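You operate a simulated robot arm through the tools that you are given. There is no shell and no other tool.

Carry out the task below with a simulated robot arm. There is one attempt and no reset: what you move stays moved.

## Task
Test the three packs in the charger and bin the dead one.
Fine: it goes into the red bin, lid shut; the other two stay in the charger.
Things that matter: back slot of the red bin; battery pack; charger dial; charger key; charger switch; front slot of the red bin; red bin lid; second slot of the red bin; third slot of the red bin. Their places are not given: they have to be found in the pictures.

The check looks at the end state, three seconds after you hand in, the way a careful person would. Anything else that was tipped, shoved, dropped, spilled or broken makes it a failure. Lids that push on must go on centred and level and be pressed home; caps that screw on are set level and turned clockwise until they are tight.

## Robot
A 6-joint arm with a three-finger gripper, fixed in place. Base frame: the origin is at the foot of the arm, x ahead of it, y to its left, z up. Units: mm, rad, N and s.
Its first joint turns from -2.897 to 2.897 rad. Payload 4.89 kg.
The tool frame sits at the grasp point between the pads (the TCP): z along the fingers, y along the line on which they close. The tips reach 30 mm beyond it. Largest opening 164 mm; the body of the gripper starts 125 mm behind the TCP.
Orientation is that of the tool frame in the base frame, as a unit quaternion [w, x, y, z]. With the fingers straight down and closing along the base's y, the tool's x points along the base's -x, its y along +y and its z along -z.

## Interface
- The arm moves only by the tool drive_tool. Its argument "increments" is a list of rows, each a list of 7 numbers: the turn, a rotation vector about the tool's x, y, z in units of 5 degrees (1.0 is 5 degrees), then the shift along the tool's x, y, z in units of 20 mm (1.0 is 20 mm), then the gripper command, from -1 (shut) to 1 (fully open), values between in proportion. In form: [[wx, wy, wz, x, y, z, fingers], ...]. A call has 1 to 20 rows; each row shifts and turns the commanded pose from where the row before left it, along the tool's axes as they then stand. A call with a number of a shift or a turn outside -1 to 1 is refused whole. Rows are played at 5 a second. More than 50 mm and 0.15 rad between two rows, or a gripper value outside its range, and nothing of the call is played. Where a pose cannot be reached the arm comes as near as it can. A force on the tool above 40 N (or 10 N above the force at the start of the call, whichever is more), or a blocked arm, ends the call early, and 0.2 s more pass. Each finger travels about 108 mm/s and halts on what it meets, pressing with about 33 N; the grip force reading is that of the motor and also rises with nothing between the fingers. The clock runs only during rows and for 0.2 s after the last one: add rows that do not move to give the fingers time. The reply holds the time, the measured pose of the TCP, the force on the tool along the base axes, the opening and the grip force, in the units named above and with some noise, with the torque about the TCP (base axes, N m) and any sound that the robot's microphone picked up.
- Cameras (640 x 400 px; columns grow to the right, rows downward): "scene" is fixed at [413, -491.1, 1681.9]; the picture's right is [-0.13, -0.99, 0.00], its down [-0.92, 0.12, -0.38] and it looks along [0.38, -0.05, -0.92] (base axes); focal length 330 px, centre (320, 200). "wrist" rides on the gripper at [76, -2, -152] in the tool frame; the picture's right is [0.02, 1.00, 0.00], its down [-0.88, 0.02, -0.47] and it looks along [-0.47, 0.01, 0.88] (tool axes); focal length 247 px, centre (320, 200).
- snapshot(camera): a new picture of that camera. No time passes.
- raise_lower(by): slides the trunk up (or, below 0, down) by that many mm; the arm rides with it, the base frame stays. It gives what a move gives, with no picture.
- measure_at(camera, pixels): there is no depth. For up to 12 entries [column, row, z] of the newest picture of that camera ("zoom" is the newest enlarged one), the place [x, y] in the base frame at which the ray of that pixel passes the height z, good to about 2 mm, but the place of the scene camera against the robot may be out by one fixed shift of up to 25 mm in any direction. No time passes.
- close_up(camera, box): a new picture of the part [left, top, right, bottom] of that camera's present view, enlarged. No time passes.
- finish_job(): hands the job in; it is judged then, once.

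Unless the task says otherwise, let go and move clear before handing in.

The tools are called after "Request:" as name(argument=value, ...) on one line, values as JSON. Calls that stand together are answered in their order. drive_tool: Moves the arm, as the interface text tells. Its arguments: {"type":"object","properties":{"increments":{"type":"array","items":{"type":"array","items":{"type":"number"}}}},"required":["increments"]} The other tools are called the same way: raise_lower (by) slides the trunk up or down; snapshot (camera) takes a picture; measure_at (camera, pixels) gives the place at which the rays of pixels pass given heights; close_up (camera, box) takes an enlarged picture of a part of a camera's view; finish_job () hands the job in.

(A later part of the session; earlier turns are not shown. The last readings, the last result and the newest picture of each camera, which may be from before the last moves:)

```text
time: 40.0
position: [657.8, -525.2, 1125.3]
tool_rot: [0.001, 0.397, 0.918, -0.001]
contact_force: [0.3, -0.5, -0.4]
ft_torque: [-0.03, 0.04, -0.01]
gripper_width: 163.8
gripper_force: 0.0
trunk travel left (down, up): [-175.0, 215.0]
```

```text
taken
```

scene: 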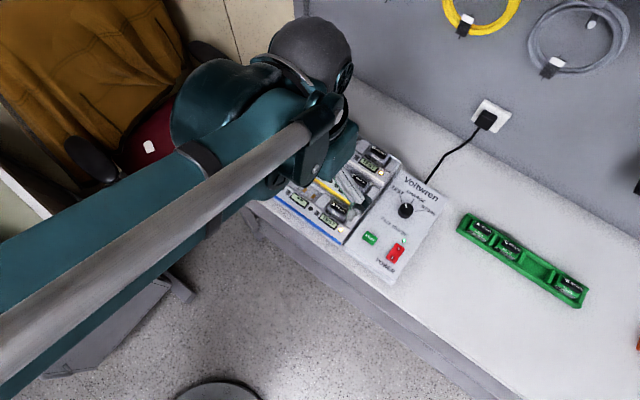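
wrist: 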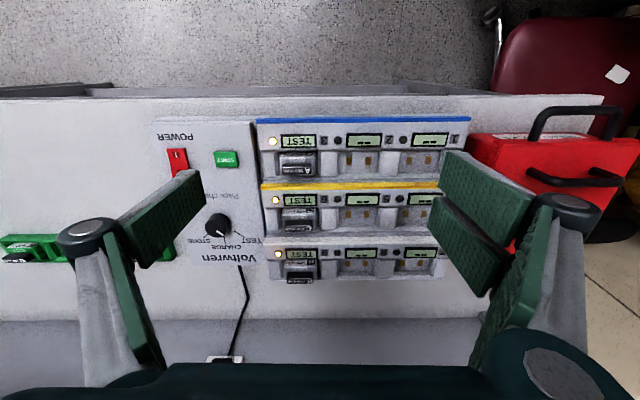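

All three slots (3, 6, 9) show TEST with lit LEDs, so the test is running. Meanwhile I'll move along the bench to study the bin.

Request:
drive_tool(increments=[[0, 0, 0, 0, 1, -1, 1], [0, 0, 0, 0, 1, -1, 1], [0, 0, 0, 0, 1, -1, 1], [0, 0, 0, 0, 1, 0, 1], [0, 0, 0, 0, 1, 0, 1], [0, 0, 0, 0, 1, 0, 1], [0, 0, 0, 0, 1, 0, 1], [0, 0, 0, 0, 1, 0, 1], [0, 0, 0, 0, 0, 0, 1], [0, 0, 0, 0, 0, 0, 1]])

Request:
snapshot(camera="wrist")

Request:
close_up(camera="wrist", box=[80, 80, 300, 300])

Request:
close_up(camera="wrist", box=[240, 60, 480, 300])

```text
time: 42.2
position: [775.9, -413.1, 1185.0]
tool_rot: [0.001, 0.397, 0.918, 0.0]
contact_force: [0.6, 0.9, -0.1]
ft_torque: [0.02, -0.01, -0.02]
gripper_width: 163.8
gripper_force: 0.1
trunk travel left (down, up): [-175.0, 215.0]
```

```text
taken
```

wrist: 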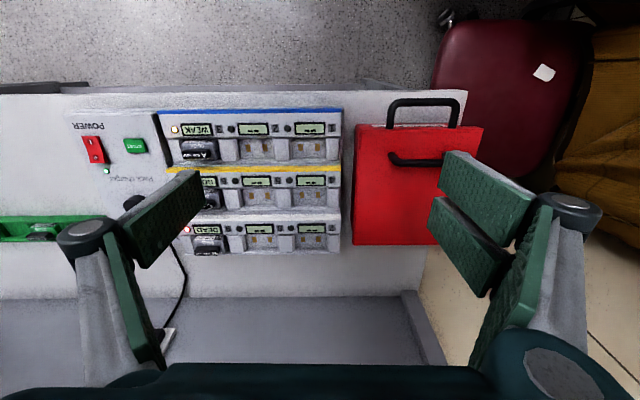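

```text
1.82 times, centred on (190, 190) of wrist
```

zoom: 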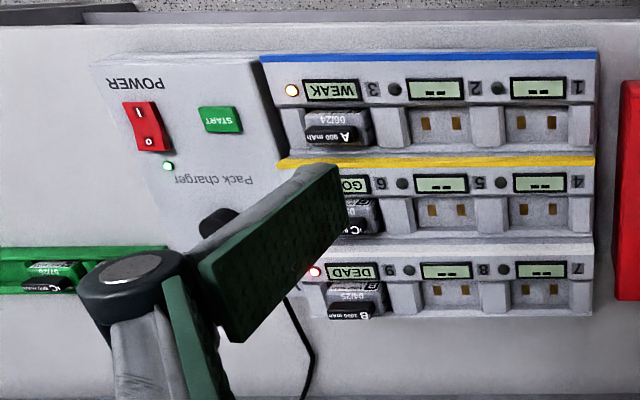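

```text
1.67 times, centred on (360, 180) of wrist
```

zoom: 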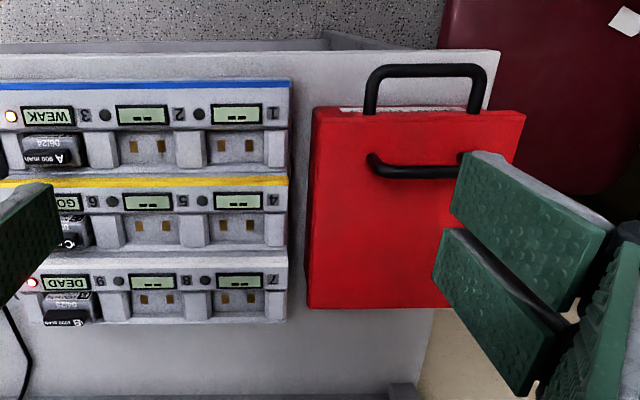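

Results are in: slot 3 WEAK, slot 6 GO(OD), slot 9 DEAD with a red LED. The dead pack is B in slot 9, on the rear tier. Next I need to understand the bin, so I'll move for a better view with parallax.

Request:
drive_tool(increments=[[0, 0, 0, 0, 1, -1, 1], [0, 0, 0, 0, 1, -1, 1], [0, 0, 0, 0, 1, 0, 1], [0, 0, 0, 0, 1, 0, 1], [0, 0, 0, 0, 0, 0, 1], [0, 0, 0, 0, 0, 0, 1]])

Request:
snapshot(camera="wrist")

Request:
close_up(camera="wrist", box=[230, 80, 430, 260])

Request:
close_up(camera="wrist", box=[80, 80, 280, 300])

```text
time: 43.6
position: [831.9, -360.1, 1224.2]
tool_rot: [0.001, 0.397, 0.918, 0.0]
contact_force: [0.6, -0.2, -0.4]
ft_torque: [-0.01, 0.05, 0.01]
gripper_width: 164.1
gripper_force: 0.1
trunk travel left (down, up): [-175.0, 215.0]
```

```text
taken
```

wrist: 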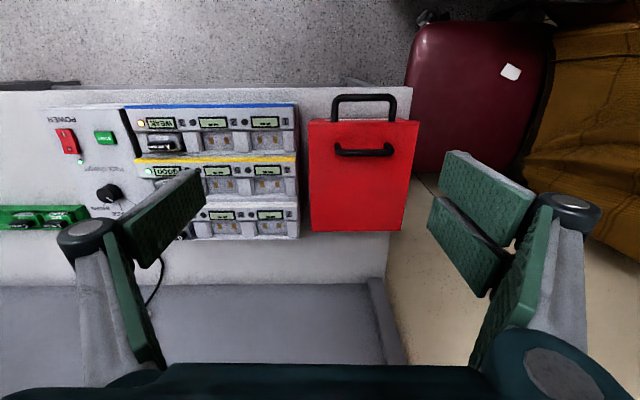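

```text
2.22 times, centred on (330, 170) of wrist
```

zoom: 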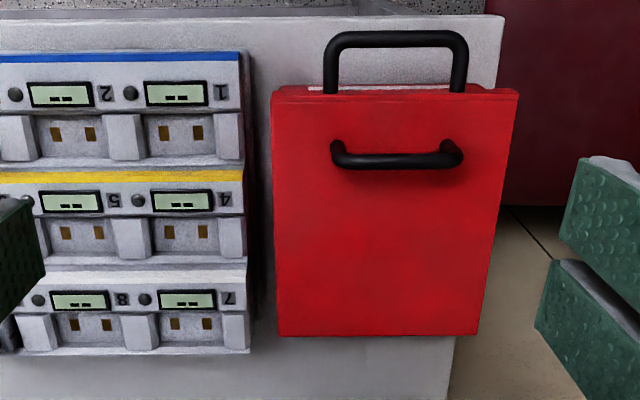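

```text
1.82 times, centred on (180, 190) of wrist
```

zoom: 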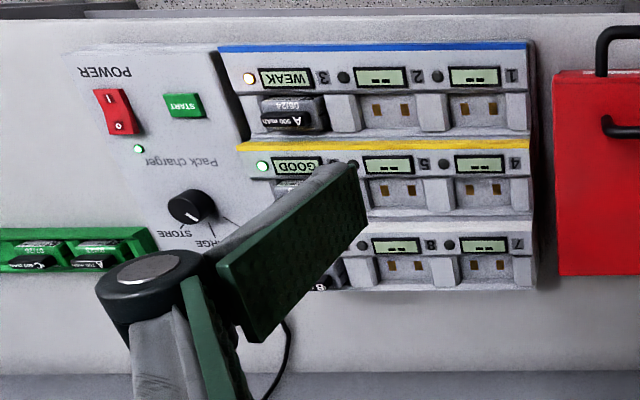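

The bin is centred now: front loop at (364,105), lid handle at (364,150). I'll take high-zoom close-ups of its edges to see how the lid is made.

Request:
close_up(camera="wrist", box=[295, 85, 435, 165])

Request:
close_up(camera="wrist", box=[295, 170, 435, 250])

Request:
snapshot(camera="scene")

```text
4.57 times, centred on (365, 125) of wrist
```

zoom: 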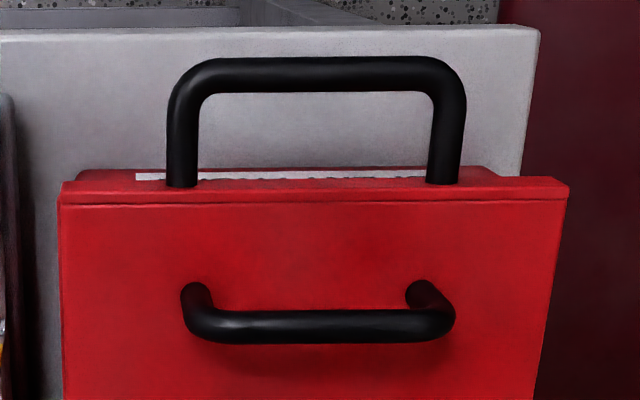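

```text
4.57 times, centred on (365, 210) of wrist
```

zoom: 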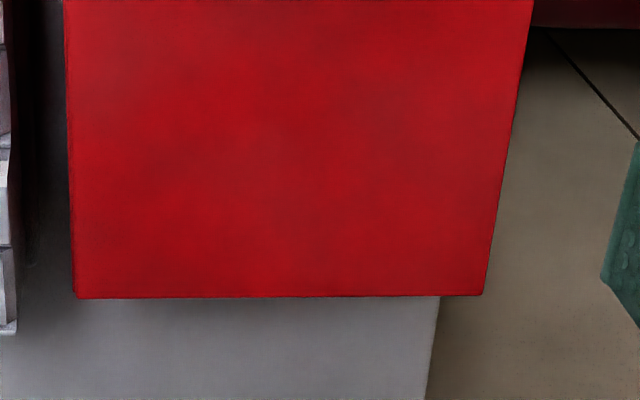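

```text
taken
```

scene: 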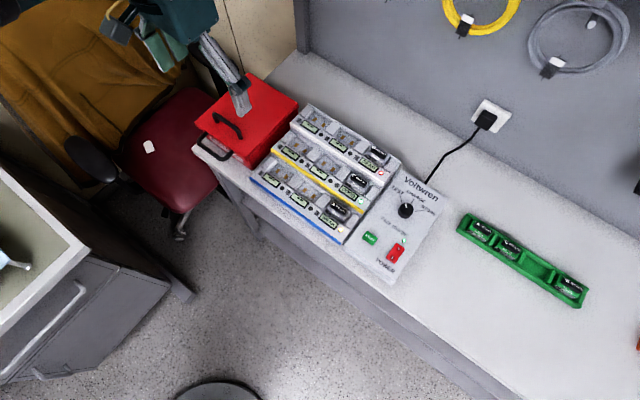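

The lid has a front lip (zoom rows 182–203), a top handle, and a loop at its front edge. I'll shift 100 mm along the bench for a clean stereo pair and get exact heights.

Request:
drive_tool(increments=[[0, 0, 0, 0, 1, 0, 1], [0, 0, 0, 0, 1, 0, 1], [0, 0, 0, 0, 1, 0, 1], [0, 0, 0, 0, 1, 0, 1], [0, 0, 0, 0, 1, 0, 1], [0, 0, 0, 0, 0, 0, 1], [0, 0, 0, 0, 0, 0, 1]])

Request:
snapshot(camera="wrist")

Request:
close_up(camera="wrist", box=[225, 85, 365, 165])

Request:
close_up(camera="wrist", box=[225, 170, 365, 250])

```text
time: 45.2
position: [906.1, -291.6, 1225.8]
tool_rot: [0.0, 0.398, 0.918, 0.0]
contact_force: [0.1, 0.0, -0.4]
ft_torque: [-0.03, 0.06, -0.02]
gripper_width: 163.8
gripper_force: 0.2
trunk travel left (down, up): [-175.0, 215.0]
```

```text
taken
```

wrist: 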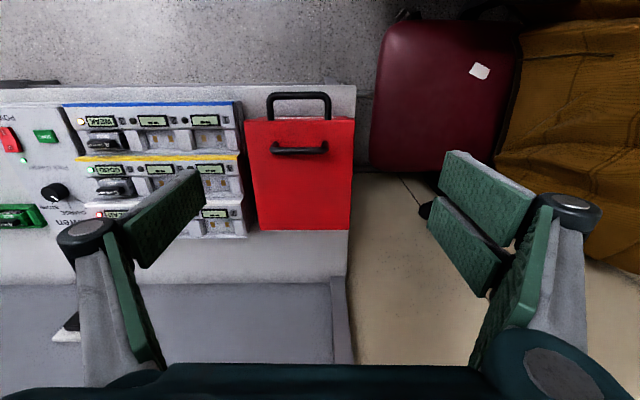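

```text
4.57 times, centred on (295, 125) of wrist
```

zoom: 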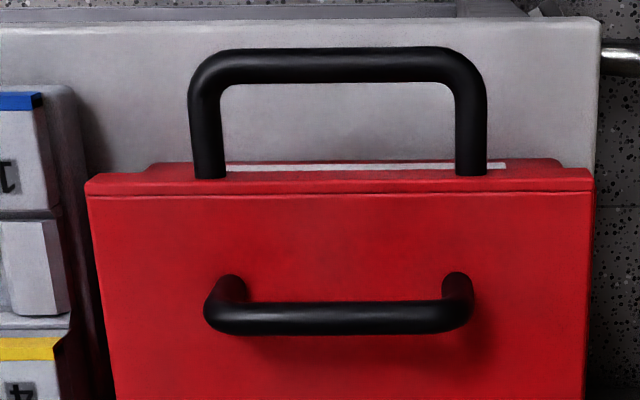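

```text
4.57 times, centred on (295, 210) of wrist
```

zoom: 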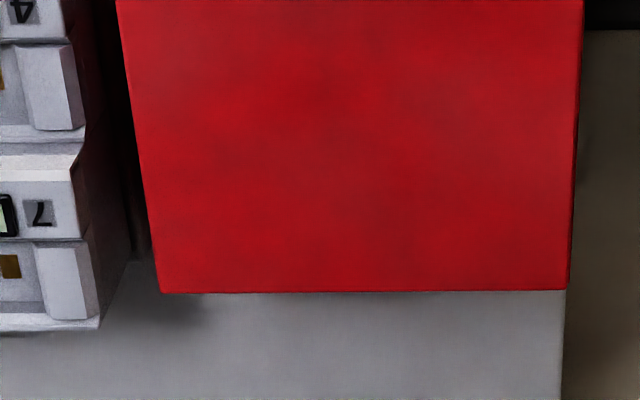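

Stereo gives a flat lid at z≈977 (178×200 mm), a handle bar at z≈1003 centred near (910,-342), and a front loop at z≈967. I need to know whether the loop belongs to the lid or the body, so I'll zoom in from the scene camera.

Request:
close_up(camera="scene", box=[185, 100, 265, 165])

Request:
close_up(camera="scene", box=[220, 60, 310, 130])

Request:
close_up(camera="scene", box=[330, 130, 400, 190])

```text
6.15 times, centred on (225, 132) of scene
```

zoom: 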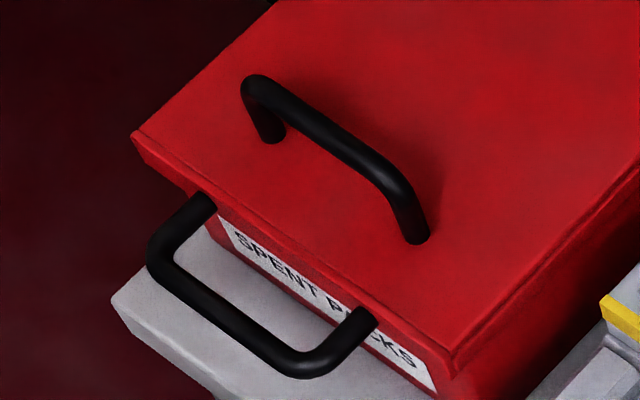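

```text
5.71 times, centred on (265, 95) of scene
```

zoom: 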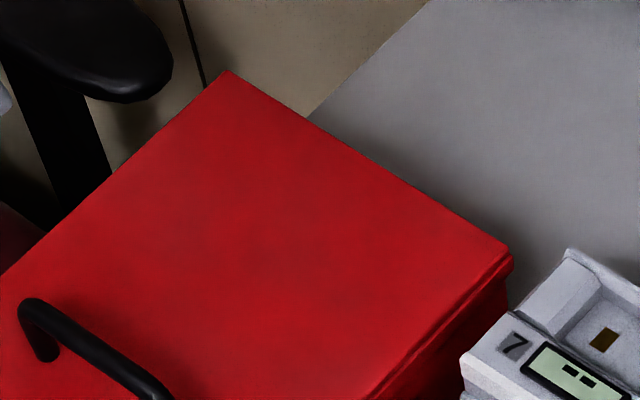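

```text
6.67 times, centred on (365, 160) of scene
```

zoom: 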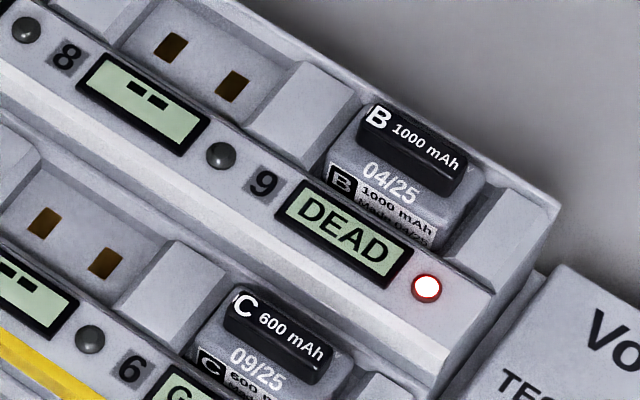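

The loop's ends sit on the lid's own front edge (scene zoom (205,195) and (370,312)), and both handles are near the front, so the lid looks hinged at the back. I'll grip the loop bar near (856,-286,967) with the fingers closing front-to-back, starting with a 90° turn of the tool.

Request:
drive_tool(increments=[[0, 0, -1, 0, 0, 0, 1], [0, 0, -1, 0, 0, 0, 1], [0, 0, -1, 0, 0, 0, 1], [0, 0, -1, 0, 0, 0, 1], [0, 0, -1, 0, 0, 0, 1], [0, 0, -1, 0, 0, 0, 1], [0, 0, -1, 0, 0, 0, 1], [0, 0, -1, 0, 0, 0, 1], [0, 0, -1, 0, 0, 0, 1], [0, 0, -1, 0, 0, 0, 1], [0, 0, -1, 0, 0, 0, 1], [0, 0, -1, 0, 0, 0, 1], [0, 0, -1, 0, 0, 0, 1], [0, 0, -1, 0, 0, 0, 1], [0, 0, -1, 0, 0, 0, 1], [0, 0, -1, 0, 0, 0, 1], [0, 0, -1, 0, 0, 0, 1], [0, 0, -1, 0, 0, 0, 1], [0, 0, 0, 0, 0, 0, 1]])

Request:
drive_tool(increments=[[0, 0, 0, 0.83, 0.955, 0.7, 1], [0, 0, 0, 0.83, 0.955, 0.8, 1], [0, 0, 0, 0, 0, 1, 1], [0, 0, 0, 0, 0, 1, 1], [0, 0, 0, 0, 0, 1, 1], [0, 0, 0, 0, 0, 1, 0.3], [0, 0, 0, 0, 0, 0, -0.3], [0, 0, 0, 0, 0, 0, -0.3], [0, 0, 0, 0, 0, 0, -0.3]])

Request:
snapshot(camera="wrist")

Request:
snapshot(camera="scene")

```text
time: 49.2
position: [906.4, -289.4, 1225.7]
tool_rot: [0.001, -0.368, 0.93, -0.001]
contact_force: [-0.3, -0.1, -0.4]
ft_torque: [0.0, 0.0, -0.01]
gripper_width: 164.1
gripper_force: 0.0
trunk travel left (down, up): [-175.0, 215.0]
```

```text
time: 51.2
position: [856.2, -285.1, 1114.4]
tool_rot: [0.001, -0.368, 0.93, -0.001]
contact_force: [0.9, 0.2, 0.4]
ft_torque: [0.01, -0.01, -0.02]
gripper_width: 57.4
gripper_force: 0.1
trunk travel left (down, up): [-175.0, 215.0]
```

```text
taken
```

wrist: 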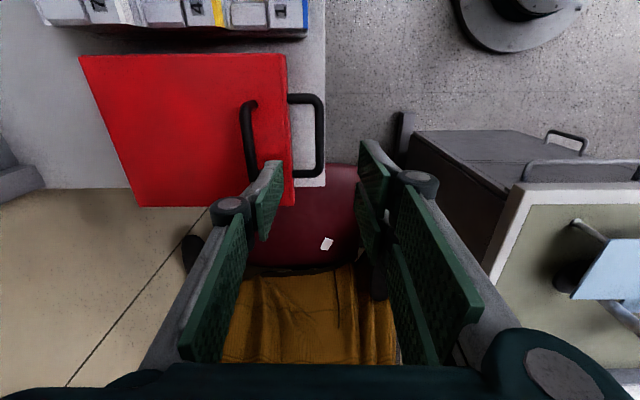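

```text
taken
```

scene: 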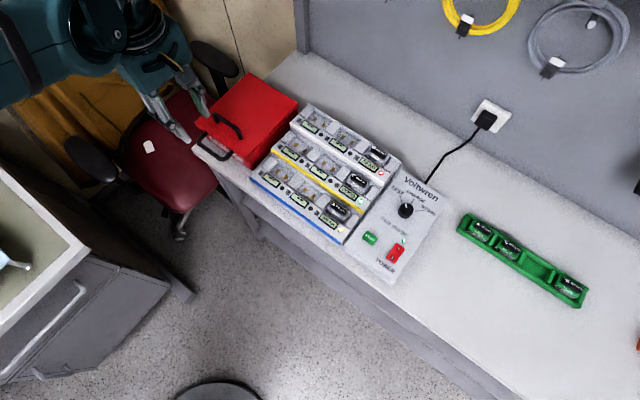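

The loop bar (319,137) lies exactly under the TCP axis. I'll narrow the opening to about 30 mm so the inner finger fits in the gap, and descend.

Request:
drive_tool(increments=[[0, 0, 0, 0, 0, 0.5, -0.63], [0, 0, 0, 0, 0, 1, -0.63], [0, 0, 0, 0, 0, 1, -0.63], [0, 0, 0, 0, 0, 1, -0.63], [0, 0, 0, 0, 0, 1, -0.63], [0, 0, 0, 0, 0, 0, -0.63], [0, 0, 0, 0, 0, 0, -0.63]])

Request:
close_up(camera="wrist", box=[220, 80, 420, 240])

```text
time: 52.8
position: [856.7, -285.8, 1024.8]
tool_rot: [0.0, -0.368, 0.93, 0.0]
contact_force: [-0.3, -0.3, -0.5]
ft_torque: [-0.01, 0.01, 0.03]
gripper_width: 30.3
gripper_force: 0.0
trunk travel left (down, up): [-175.0, 215.0]
```

```text
2.50 times, centred on (320, 160) of wrist
```

zoom: 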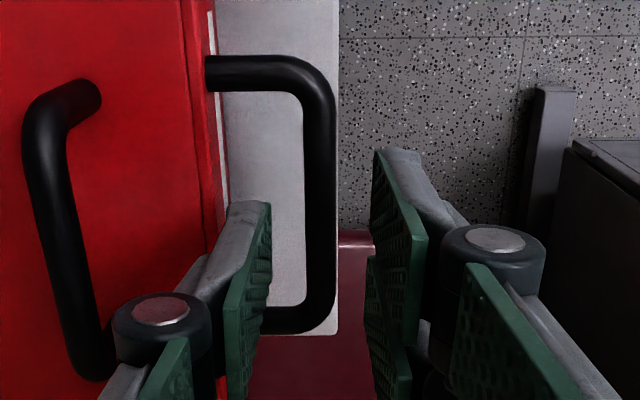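

The bar is centred between the fingers. I'll descend the last 55 mm and close on the loop.

Request:
drive_tool(increments=[[0, 0, 0, 0, 0, 0.7, -0.63], [0, 0, 0, 0, 0, 0.7, -0.63], [0, 0, 0, 0, 0, 0.7, -0.63], [0, 0, 0, 0, 0, 0.6, -0.63], [0, 0, 0, 0, 0, 0, -0.63]])

Request:
close_up(camera="wrist", box=[220, 80, 420, 240])

```text
time: 54.0
position: [858.5, -285.9, 972.9]
tool_rot: [0.001, -0.368, 0.93, 0.0]
contact_force: [-4.7, 7.2, 1.9]
ft_torque: [-0.13, -0.16, 0.02]
gripper_width: 26.9
gripper_force: 0.1
trunk travel left (down, up): [-175.0, 215.0]
```

```text
2.50 times, centred on (320, 160) of wrist
```

zoom: 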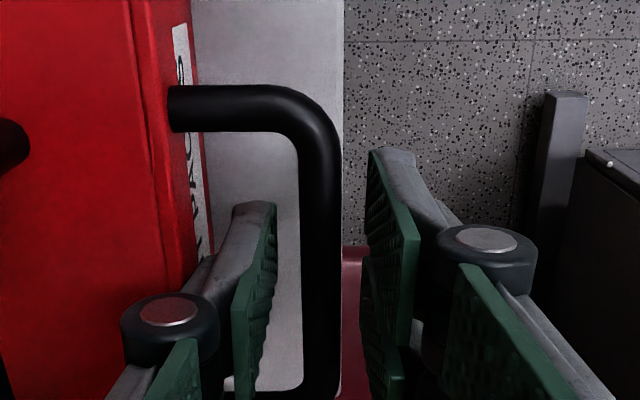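

There's a light 8 N touch on the lid edge by the inner finger, and closing will relieve it. Closing on the bar now.

Request:
drive_tool(increments=[[0, 0, 0, 0, 0, 0, -0.8], [0, 0, 0, 0, 0, 0, -1], [0, 0, 0, 0, 0, 0, -1], [0, 0, 0, 0, 0, 0, -1]])

Request:
close_up(camera="wrist", box=[220, 80, 420, 240])

```text
time: 55.0
position: [858.4, -286.4, 972.9]
tool_rot: [0.001, -0.369, 0.929, 0.0]
contact_force: [-9.8, 2.5, -8.8]
ft_torque: [-0.13, 0.13, 2.01]
gripper_width: 10.5
gripper_force: 45.4
trunk travel left (down, up): [-175.0, 215.0]
```

```text
2.50 times, centred on (320, 160) of wrist
```

zoom: 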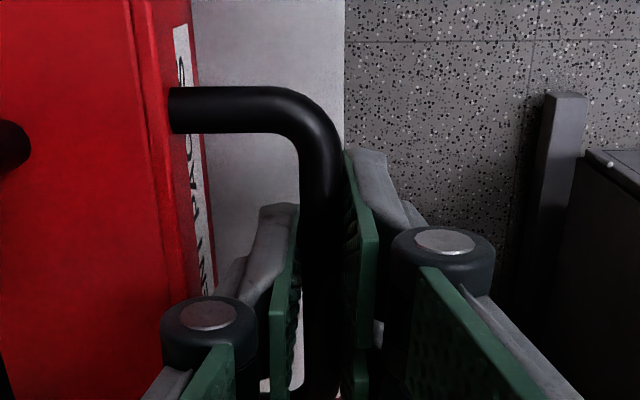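

The loop is held (10.5 mm wide), with a 2 N·m yaw torque showing a slight misalignment. I'll ease the yaw by 1.5°, then do a small test lift of 20 mm and watch what the lid does.

Request:
drive_tool(increments=[[0, 0, -0.3, 0, 0, 0, -1], [0, 0, 0, 0, 0, 0, -1], [0, 0, 0, 0, 0, -0.3, -1], [0, 0, 0, 0, 0, -0.35, -1], [0, 0, 0, 0, -0.04, -0.35, -1], [0, 0, 0, 0, 0, 0, -1]])

Request:
snapshot(camera="wrist")

Request:
close_up(camera="scene", box=[180, 60, 320, 180])

```text
time: 56.4
position: [857.8, -286.3, 990.5]
tool_rot: [-0.001, -0.38, 0.925, 0.0]
contact_force: [-7.1, 7.5, -32.5]
ft_torque: [-0.07, 0.35, 1.84]
gripper_width: 10.4
gripper_force: 45.1
trunk travel left (down, up): [-175.0, 215.0]
```

```text
taken
```

wrist: 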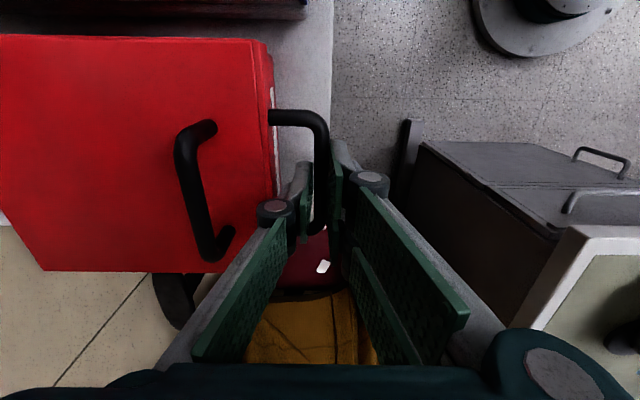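

```text
3.33 times, centred on (250, 120) of scene
```

zoom: 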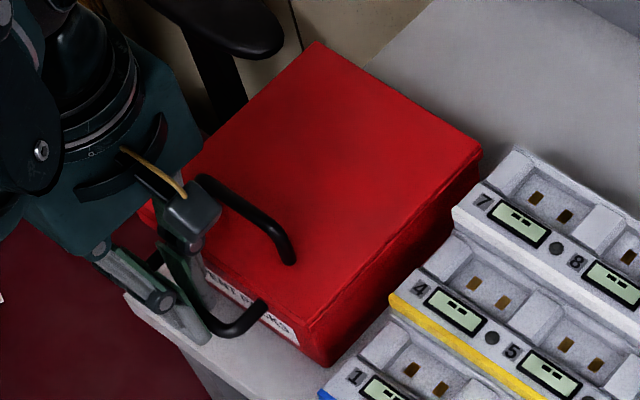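

The tool rose 17 mm and carries 32 N, but the lid hasn't moved in the scene (handle end still at (290,260)). The bar is slipping, so the loop may belong to the body. Closer look.

Request:
close_up(camera="wrist", box=[220, 30, 360, 130])

Request:
close_up(camera="scene", box=[200, 110, 280, 175])

```text
4.00 times, centred on (290, 80) of wrist
```

zoom: 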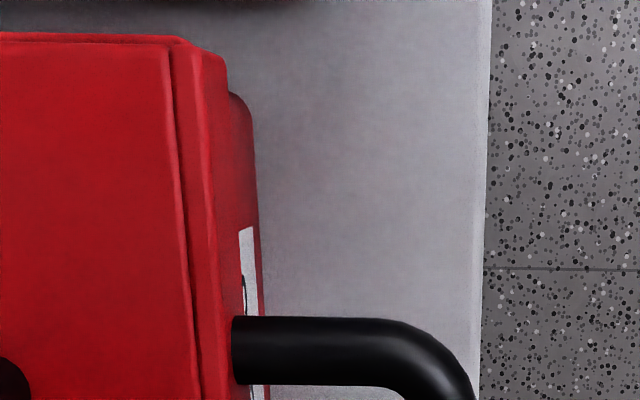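

```text
6.15 times, centred on (240, 142) of scene
```

zoom: 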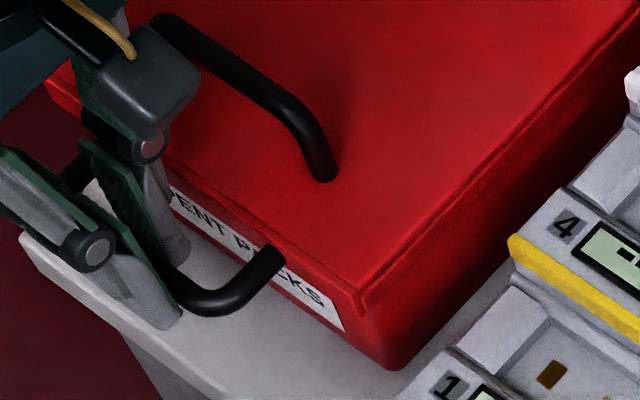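

The loop ends right under the lip while the lid stays put, so I'll treat the loop as fixed to the body and leave it. I'll open, rise clear and go over the top handle at (910,-342) instead.

Request:
drive_tool(increments=[[0, 0, 0, 0, 0, 0, -0.7], [0, 0, 0, 0, 0, 0, -0.63], [0, 0, 0, 0, 0, 0, -0.63], [0, 0, 0, 0, 0, -0.7, -0.63], [0, 0, 0, 0, 0, -0.8, -0.63], [0, 0, 0, 0, 0, -1, -0.63], [0, 0, 0, 0, 0, -1, -0.63], [0, 0, 0.3, 0, 0, -1, -0.63], [0, 0, 0, 0, -0.95, 0, -0.63], [0, 0, 0, 0, -0.95, 0, -0.63], [0, 0, 0, 0, -0.95, 0, -0.5], [0, 0, 0, 0, -0.95, 0, -0.5], [0, 0, 0, 0, 0, 0, -0.5], [0, 0, 0, 0, 0, 0, -0.5]])

Request:
snapshot(camera="wrist")

Request:
close_up(camera="scene", box=[180, 60, 320, 180])

```text
time: 59.4
position: [909.5, -341.9, 1081.4]
tool_rot: [0.0, -0.369, 0.93, 0.0]
contact_force: [-0.1, 0.3, -0.7]
ft_torque: [0.02, 0.01, 0.0]
gripper_width: 40.8
gripper_force: 0.1
trunk travel left (down, up): [-175.0, 215.0]
```

```text
taken
```

wrist: 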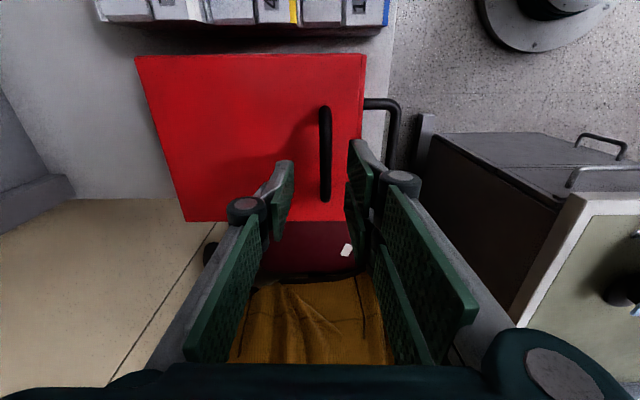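

```text
3.33 times, centred on (250, 120) of scene
```

zoom: 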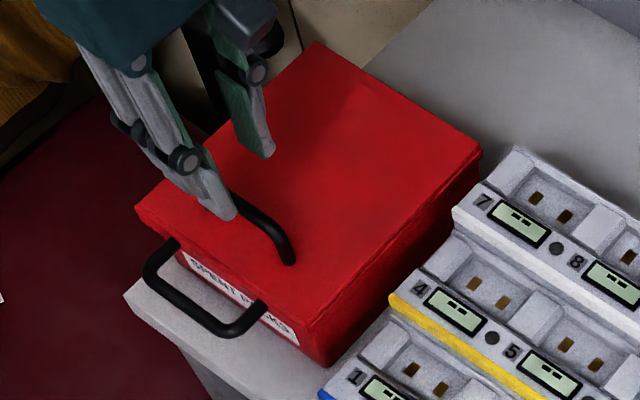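

The bin is unchanged, and the handle bar at (325,152) is about 4 mm to the front of my axis. I'll shift and descend over it, stopping above the lid surface.

Request:
drive_tool(increments=[[0, 0, 0, 0, 0.2, 0.6, -0.5], [0, 0, 0, 0, 0, 0.9, -0.5], [0, 0, 0, 0, 0, 0.9, -0.5], [0, 0, 0, 0, 0, 0.6, -0.5], [0, 0, 0, 0, 0, 0.4, -0.5], [0, 0, 0, 0, 0, 0, -0.5], [0, 0, 0, 0, 0, 0, -0.8], [0, 0, 0, 0, 0, 0, -1], [0, 0, 0, 0, 0, 0, -1], [0, 0, 0, 0, 0, 0, -1]])

Request:
close_up(camera="wrist", box=[220, 80, 420, 240])

```text
time: 61.6
position: [904.7, -338.9, 1012.7]
tool_rot: [0.001, -0.368, 0.93, -0.001]
contact_force: [-19.4, 10.0, -16.6]
ft_torque: [-0.27, 0.04, 2.1]
gripper_width: 9.9
gripper_force: 45.5
trunk travel left (down, up): [-175.0, 215.0]
```

```text
2.50 times, centred on (320, 160) of wrist
```

zoom: 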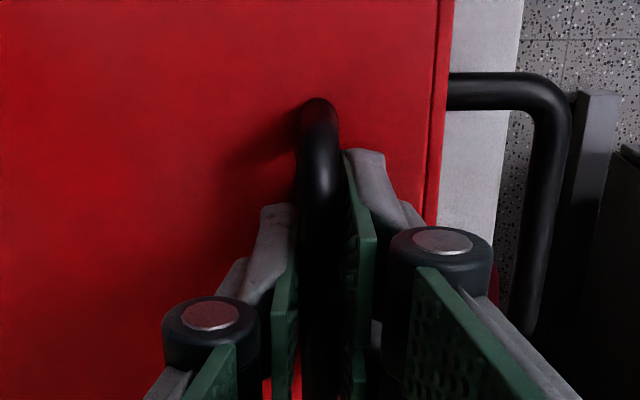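

The handle is gripped (9.9 mm). Now a small 12 mm test lift to see how the lid moves.

Request:
drive_tool(increments=[[0, 0, 0, 0, 0, -0.2, -1], [0, 0, 0, 0, 0, -0.2, -1], [0, 0, 0, 0, 0, -0.2, -1], [0, 0, 0, 0, 0, 0, -1]])

Request:
close_up(camera="wrist", box=[220, 80, 420, 240])

Request:
close_up(camera="scene", box=[180, 60, 320, 180])

```text
time: 61.9
position: [905.0, -339.0, 1011.5]
tool_rot: [0.0, -0.369, 0.93, 0.0]
contact_force: [-5.2, 3.9, -16.1]
ft_torque: [-0.16, 0.03, 2.0]
gripper_width: 9.6
gripper_force: 44.5
trunk travel left (down, up): [-175.0, 215.0]
stopped in row 1: the force on the tool passed its limit at 46 N (the readings are from after the stop); the commanded pose is now the measured one
```

```text
2.50 times, centred on (320, 160) of wrist
```

zoom: 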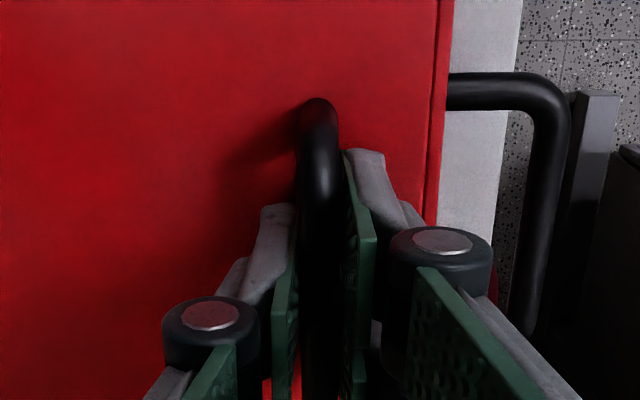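

```text
3.33 times, centred on (250, 120) of scene
```

zoom: 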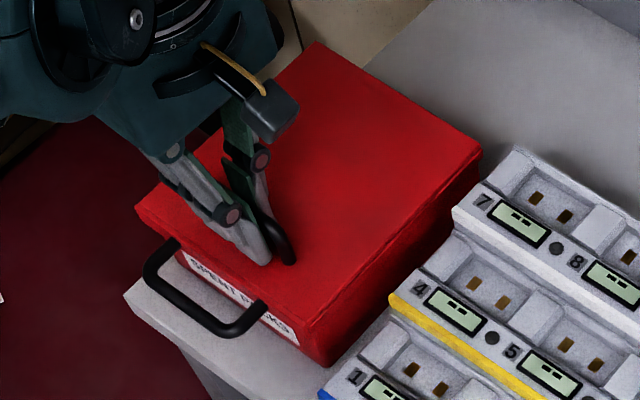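

Lifting is blocked: 46 N with no movement, so this lid isn't simply lifted here. The two front handles suggest it slides. I'll test a gentle pull toward the front (tool +y) in 2 mm steps.

Request:
drive_tool(increments=[[0, 0, 0, 0, 0, 0, -1], [0, 0, 0, 0, 0.1, 0, -1], [0, 0, 0, 0, 0.1, 0, -1], [0, 0, 0, 0, 0.1, 0, -1], [0, 0, 0, 0, 0.1, 0, -1], [0, 0, 0, 0, 0, 0, -1]])

Request:
close_up(camera="wrist", box=[220, 80, 420, 240])

```text
time: 63.3
position: [900.0, -333.9, 1011.6]
tool_rot: [-0.001, -0.368, 0.93, 0.001]
contact_force: [-0.6, -0.9, -9.5]
ft_torque: [0.05, -0.02, 1.97]
gripper_width: 9.6
gripper_force: 45.4
trunk travel left (down, up): [-175.0, 215.0]
```

```text
2.50 times, centred on (320, 160) of wrist
```

zoom: 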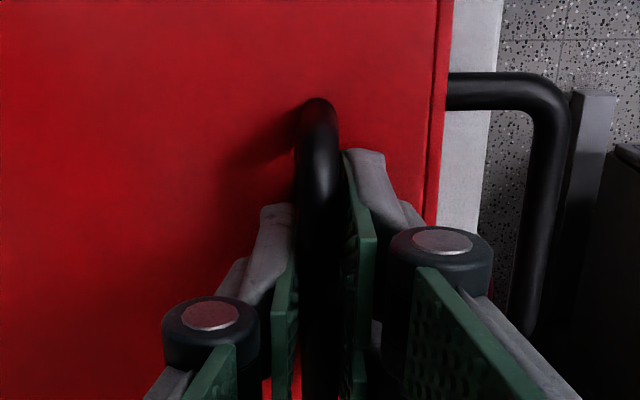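

The handle followed 7 mm with almost no force, and the loop moved with it. I need to check in the scene whether only the lid slid or the whole bin did.

Request:
close_up(camera="scene", box=[180, 60, 320, 180])

Request:
close_up(camera="scene", box=[200, 110, 280, 175])

Request:
close_up(camera="scene", box=[220, 60, 310, 130])

```text
3.33 times, centred on (250, 120) of scene
```

zoom: 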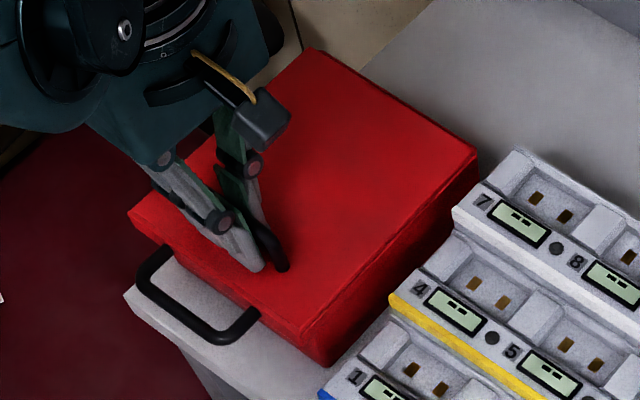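

```text
6.15 times, centred on (240, 142) of scene
```

zoom: 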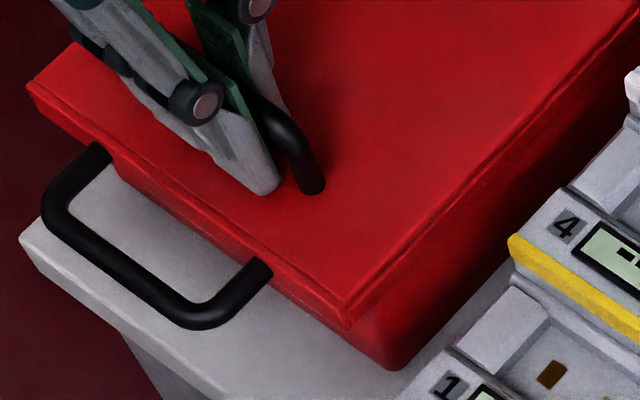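

```text
5.71 times, centred on (265, 95) of scene
```

zoom: 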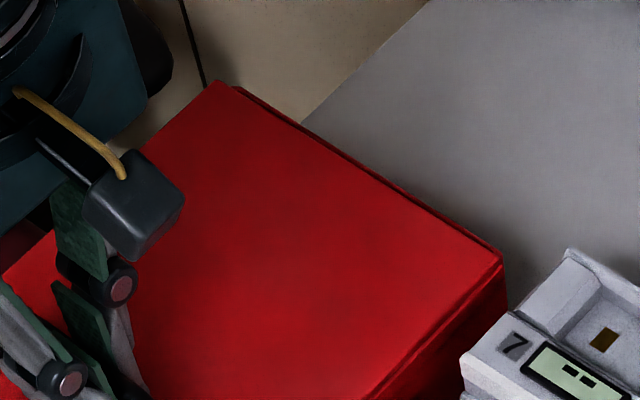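

Only the lid slid: the body's corner (390,365) is unchanged, the loop moved with the lid, and the rear rim now shows at (360,170). It's a sliding lid. I'll pull it about 70 mm further toward the front.

Request:
drive_tool(increments=[[0, 0, 0, 0, 0.3, 0, -1], [0, 0, 0, 0, 0.35, 0, -1], [0, 0, 0, 0, 0.35, 0, -1], [0, 0, 0, 0, 0.35, 0, -1], [0, 0, 0, 0, 0.35, 0, -1], [0, 0, 0, 0, 0.35, 0, -1], [0, 0, 0, 0, 0.35, 0, -1], [0, 0, 0, 0, 0.35, 0, -1], [0, 0, 0, 0, 0.35, 0, -1], [0, 0, 0, 0, 0.35, 0, -1], [0, 0, 0, 0, 0, 0, -1]])

Request:
close_up(camera="scene", box=[180, 60, 320, 180])

Request:
snapshot(camera="wrist")

```text
time: 65.7
position: [849.7, -284.5, 1012.6]
tool_rot: [0.0, -0.369, 0.93, 0.001]
contact_force: [-23.7, -21.6, -12.2]
ft_torque: [-0.32, 0.24, 1.9]
gripper_width: 9.8
gripper_force: 44.8
trunk travel left (down, up): [-175.0, 215.0]
```

```text
3.33 times, centred on (250, 120) of scene
```

zoom: 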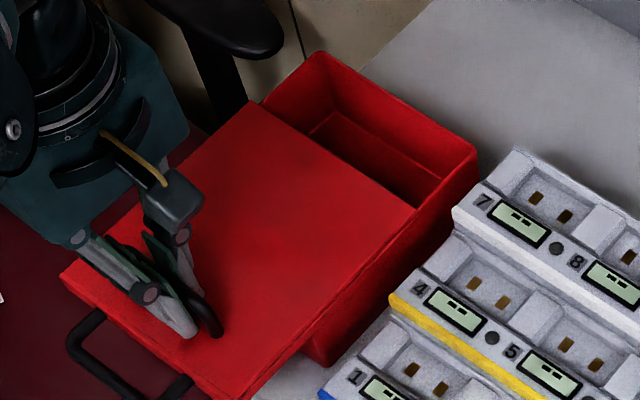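

```text
taken
```

wrist: 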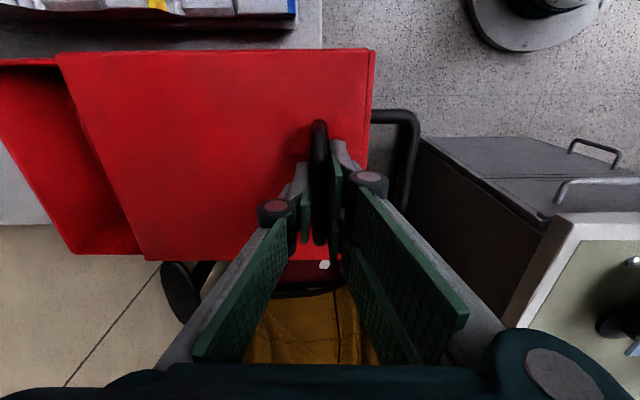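

The lid is about 78 mm open and the back slot looks empty (zoom (370,150)). A side force of ~32 N along +tool x has built up, so I'll relieve it with a small shift, then let go and look inside from above.

Request:
drive_tool(increments=[[0, 0, 0, 0.1, 0, 0, -1], [0, 0, 0, 0, 0, 0, -1]])

Request:
drive_tool(increments=[[0, 0, 0, 0, 0, 0, -0.7], [0, 0, 0, 0, 0, 0, -0.5], [0, 0, 0, 0, 0, 0, -0.5], [0, 0, 0, 0, 0, -0.7, -0.5], [0, 0, 0, 0, 0, -0.9, -0.5], [0, 0, 0, 0, 0, -1, -0.5], [0, 0, 0, 0, 0, -1, 0], [0, 0, 0, 0, 0, -1, 0.5], [0, 0, 0, 0, 0, -1, 1], [0, 0, 0, 0, 0, -1, 1], [0, 0, 0, 0, 0, -1, 1], [0, 0, 0, 0, 0, 0, 1]])

Request:
close_up(camera="scene", box=[180, 60, 320, 180])

Request:
snapshot(camera="wrist")

```text
time: 66.3
position: [851.5, -284.1, 1013.2]
tool_rot: [0.001, -0.368, 0.93, 0.0]
contact_force: [-8.2, -8.0, -11.3]
ft_torque: [0.09, -0.13, 1.93]
gripper_width: 9.9
gripper_force: 45.1
trunk travel left (down, up): [-175.0, 215.0]
```

```text
time: 68.9
position: [852.1, -284.6, 1165.8]
tool_rot: [0.0, -0.369, 0.93, 0.0]
contact_force: [-0.3, -0.3, -0.1]
ft_torque: [0.0, -0.04, 0.02]
gripper_width: 164.2
gripper_force: 0.0
trunk travel left (down, up): [-175.0, 215.0]
```

```text
3.33 times, centred on (250, 120) of scene
```

zoom: 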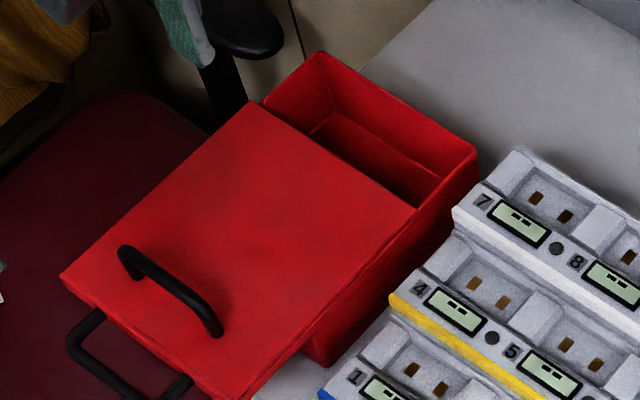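

```text
taken
```

wrist: 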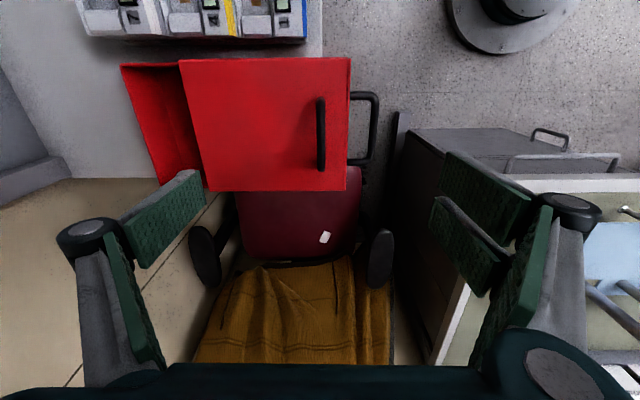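

I need a view down into the open back part. I'll turn back to yaw -47° and move toward the bin's rear, which also tests my reach there.

Request:
drive_tool(increments=[[0, 0, 1, 0, 0, 0, 1], [0, 0, 1, 0, 0, 0, 1], [0, 0, 1, 0, 0, 0, 1], [0, 0, 1, 0, 0, 0, 1], [0, 0, 1, 0, 0, 0, 1], [0, 0, 1, 0, 0, 0, 1], [0, 0, 1, 0, 0, 0, 1], [0, 0, 1, 0, 0, 0, 1], [0, 0, 1, 0, 0, 0, 1], [0, 0, 1, 0, 0, 0, 1], [0, 0, 1, 0, 0, 0, 1], [0, 0, 1, 0, 0, 0, 1], [0, 0, 1, 0, 0, 0, 1], [0, 0, 1, 0, 0, 0, 1], [0, 0, 1, 0, 0, 0, 1], [0, 0, 1, 0, 0, 0, 1], [0, 0, 1, 0, 0, 0, 1], [0, 0, 1, 0, 0, 0, 1], [0, 0, 0, 0, 0, 0, 1]])

Request:
drive_tool(increments=[[0, 0, 0, -1, 0, 0, 1], [0, 0, 0, -1, 0, 0, 1], [0, 0, 0, -1, 0, 0, 1], [0, 0, 0, -1, 0, 0, 1], [0, 0, 0, -1, 0, 0, 1], [0, 0, 0, -1, 0, 0, 1], [0, 0, 0, 0, 0, 0, 1], [0, 0, 0, 0, 0, 0, 1]])

Request:
snapshot(camera="wrist")

```text
time: 72.9
position: [850.1, -284.8, 1165.2]
tool_rot: [0.0, 0.398, 0.917, 0.0]
contact_force: [0.4, -0.5, -0.3]
ft_torque: [-0.01, 0.03, -0.02]
gripper_width: 163.8
gripper_force: 0.0
trunk travel left (down, up): [-175.0, 215.0]
```

```text
time: 74.7
position: [931.4, -373.8, 1165.7]
tool_rot: [0.0, 0.398, 0.917, 0.0]
contact_force: [0.1, 0.3, -0.5]
ft_torque: [0.03, 0.03, 0.01]
gripper_width: 164.1
gripper_force: 0.1
trunk travel left (down, up): [-175.0, 215.0]
```

```text
taken
```

wrist: 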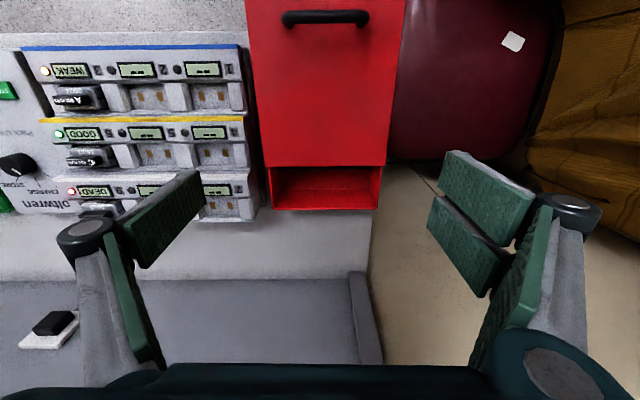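

I reached a radius of 1004 mm, and the opening is visible at (325,188). Zooming in.

Request:
close_up(camera="wrist", box=[255, 150, 395, 225])

Request:
close_up(camera="wrist", box=[20, 30, 270, 230])

Request:
measure_at(camera="wrist", pixels=[[267, 165, 977], [387, 165, 977], [272, 210, 970], [378, 208, 970], [274, 170, 970], [380, 170, 970]])

```text
4.57 times, centred on (325, 188) of wrist
```

zoom: 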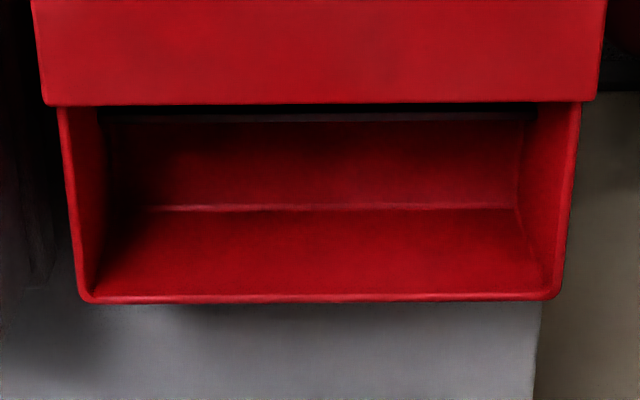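

```text
2.00 times, centred on (145, 130) of wrist
```

zoom: 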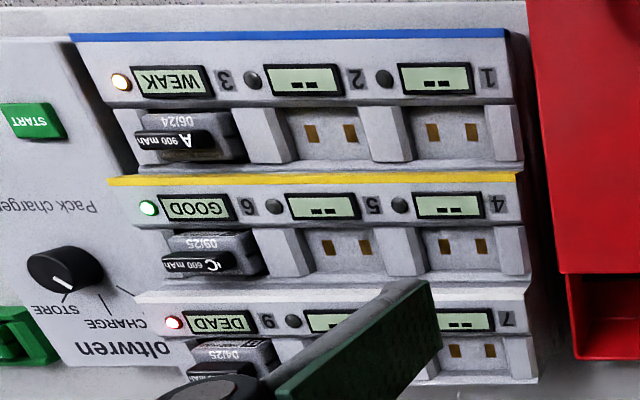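

```text
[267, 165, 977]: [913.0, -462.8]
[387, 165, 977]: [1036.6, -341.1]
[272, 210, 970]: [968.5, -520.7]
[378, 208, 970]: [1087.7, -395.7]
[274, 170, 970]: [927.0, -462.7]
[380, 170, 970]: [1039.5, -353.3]
```

The back slot is empty: floor at zoom rows 120–207, back wall 207–297, centre near (1006,-439). That's a radius of about 1098 mm, so I'll test how far the arm reaches with the tool vertical.

Request:
drive_tool(increments=[[0, 0, 0, -1, 0, 0, 1], [0, 0, 0, -1, 0, 0, 1], [0, 0, 0, -1, 0, 0, 1], [0, 0, 0, -1, 0, 0, 1], [0, 0, 0, 0, 0, 0, 1], [0, 0, 0, 0, 0, 0, 1]])

Request:
snapshot(camera="wrist")

Request:
snapshot(camera="scene")

```text
time: 76.1
position: [985.3, -431.7, 1165.5]
tool_rot: [0.0, 0.397, 0.918, -0.001]
contact_force: [0.4, -0.7, -1.4]
ft_torque: [0.08, 0.06, 0.0]
gripper_width: 163.9
gripper_force: 0.0
trunk travel left (down, up): [-175.0, 215.0]
```

```text
taken
```

wrist: 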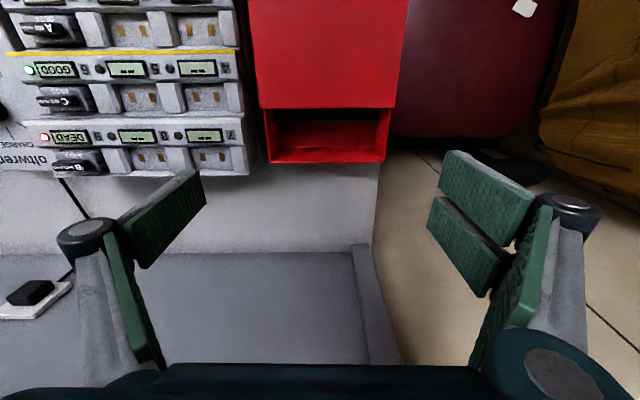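

```text
taken
```

scene: 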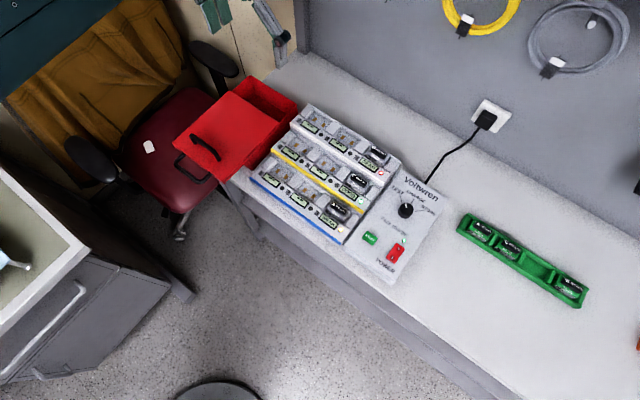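

I reached a radius of 1076 mm with no trouble, so the rear is accessible. Zooming into the opening and the charger's slot 9.

Request:
close_up(camera="wrist", box=[255, 90, 395, 170])

Request:
close_up(camera="wrist", box=[10, 90, 170, 190])

Request:
close_up(camera="scene", box=[220, 65, 310, 145])

```text
4.57 times, centred on (325, 130) of wrist
```

zoom: 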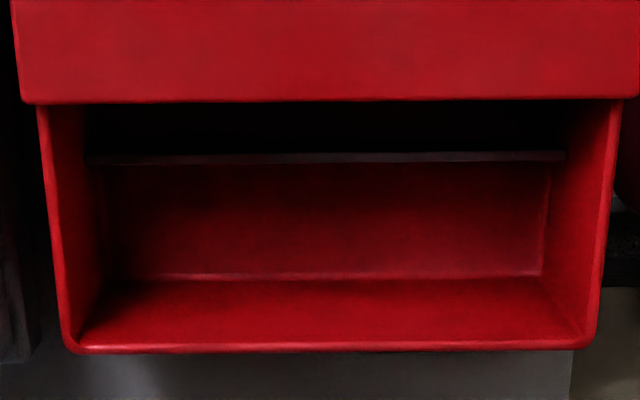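

```text
4.00 times, centred on (90, 140) of wrist
```

zoom: 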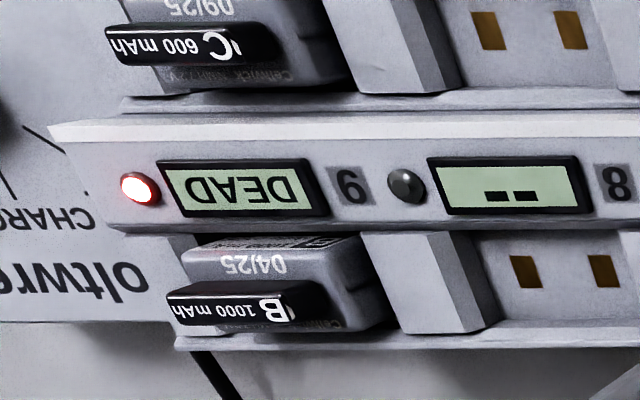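

```text
5.00 times, centred on (265, 105) of scene
```

zoom: 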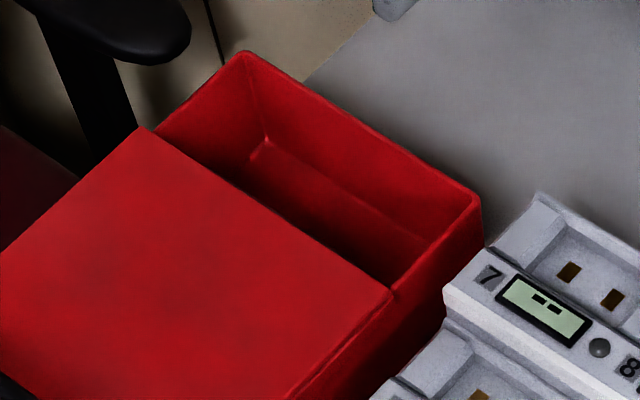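

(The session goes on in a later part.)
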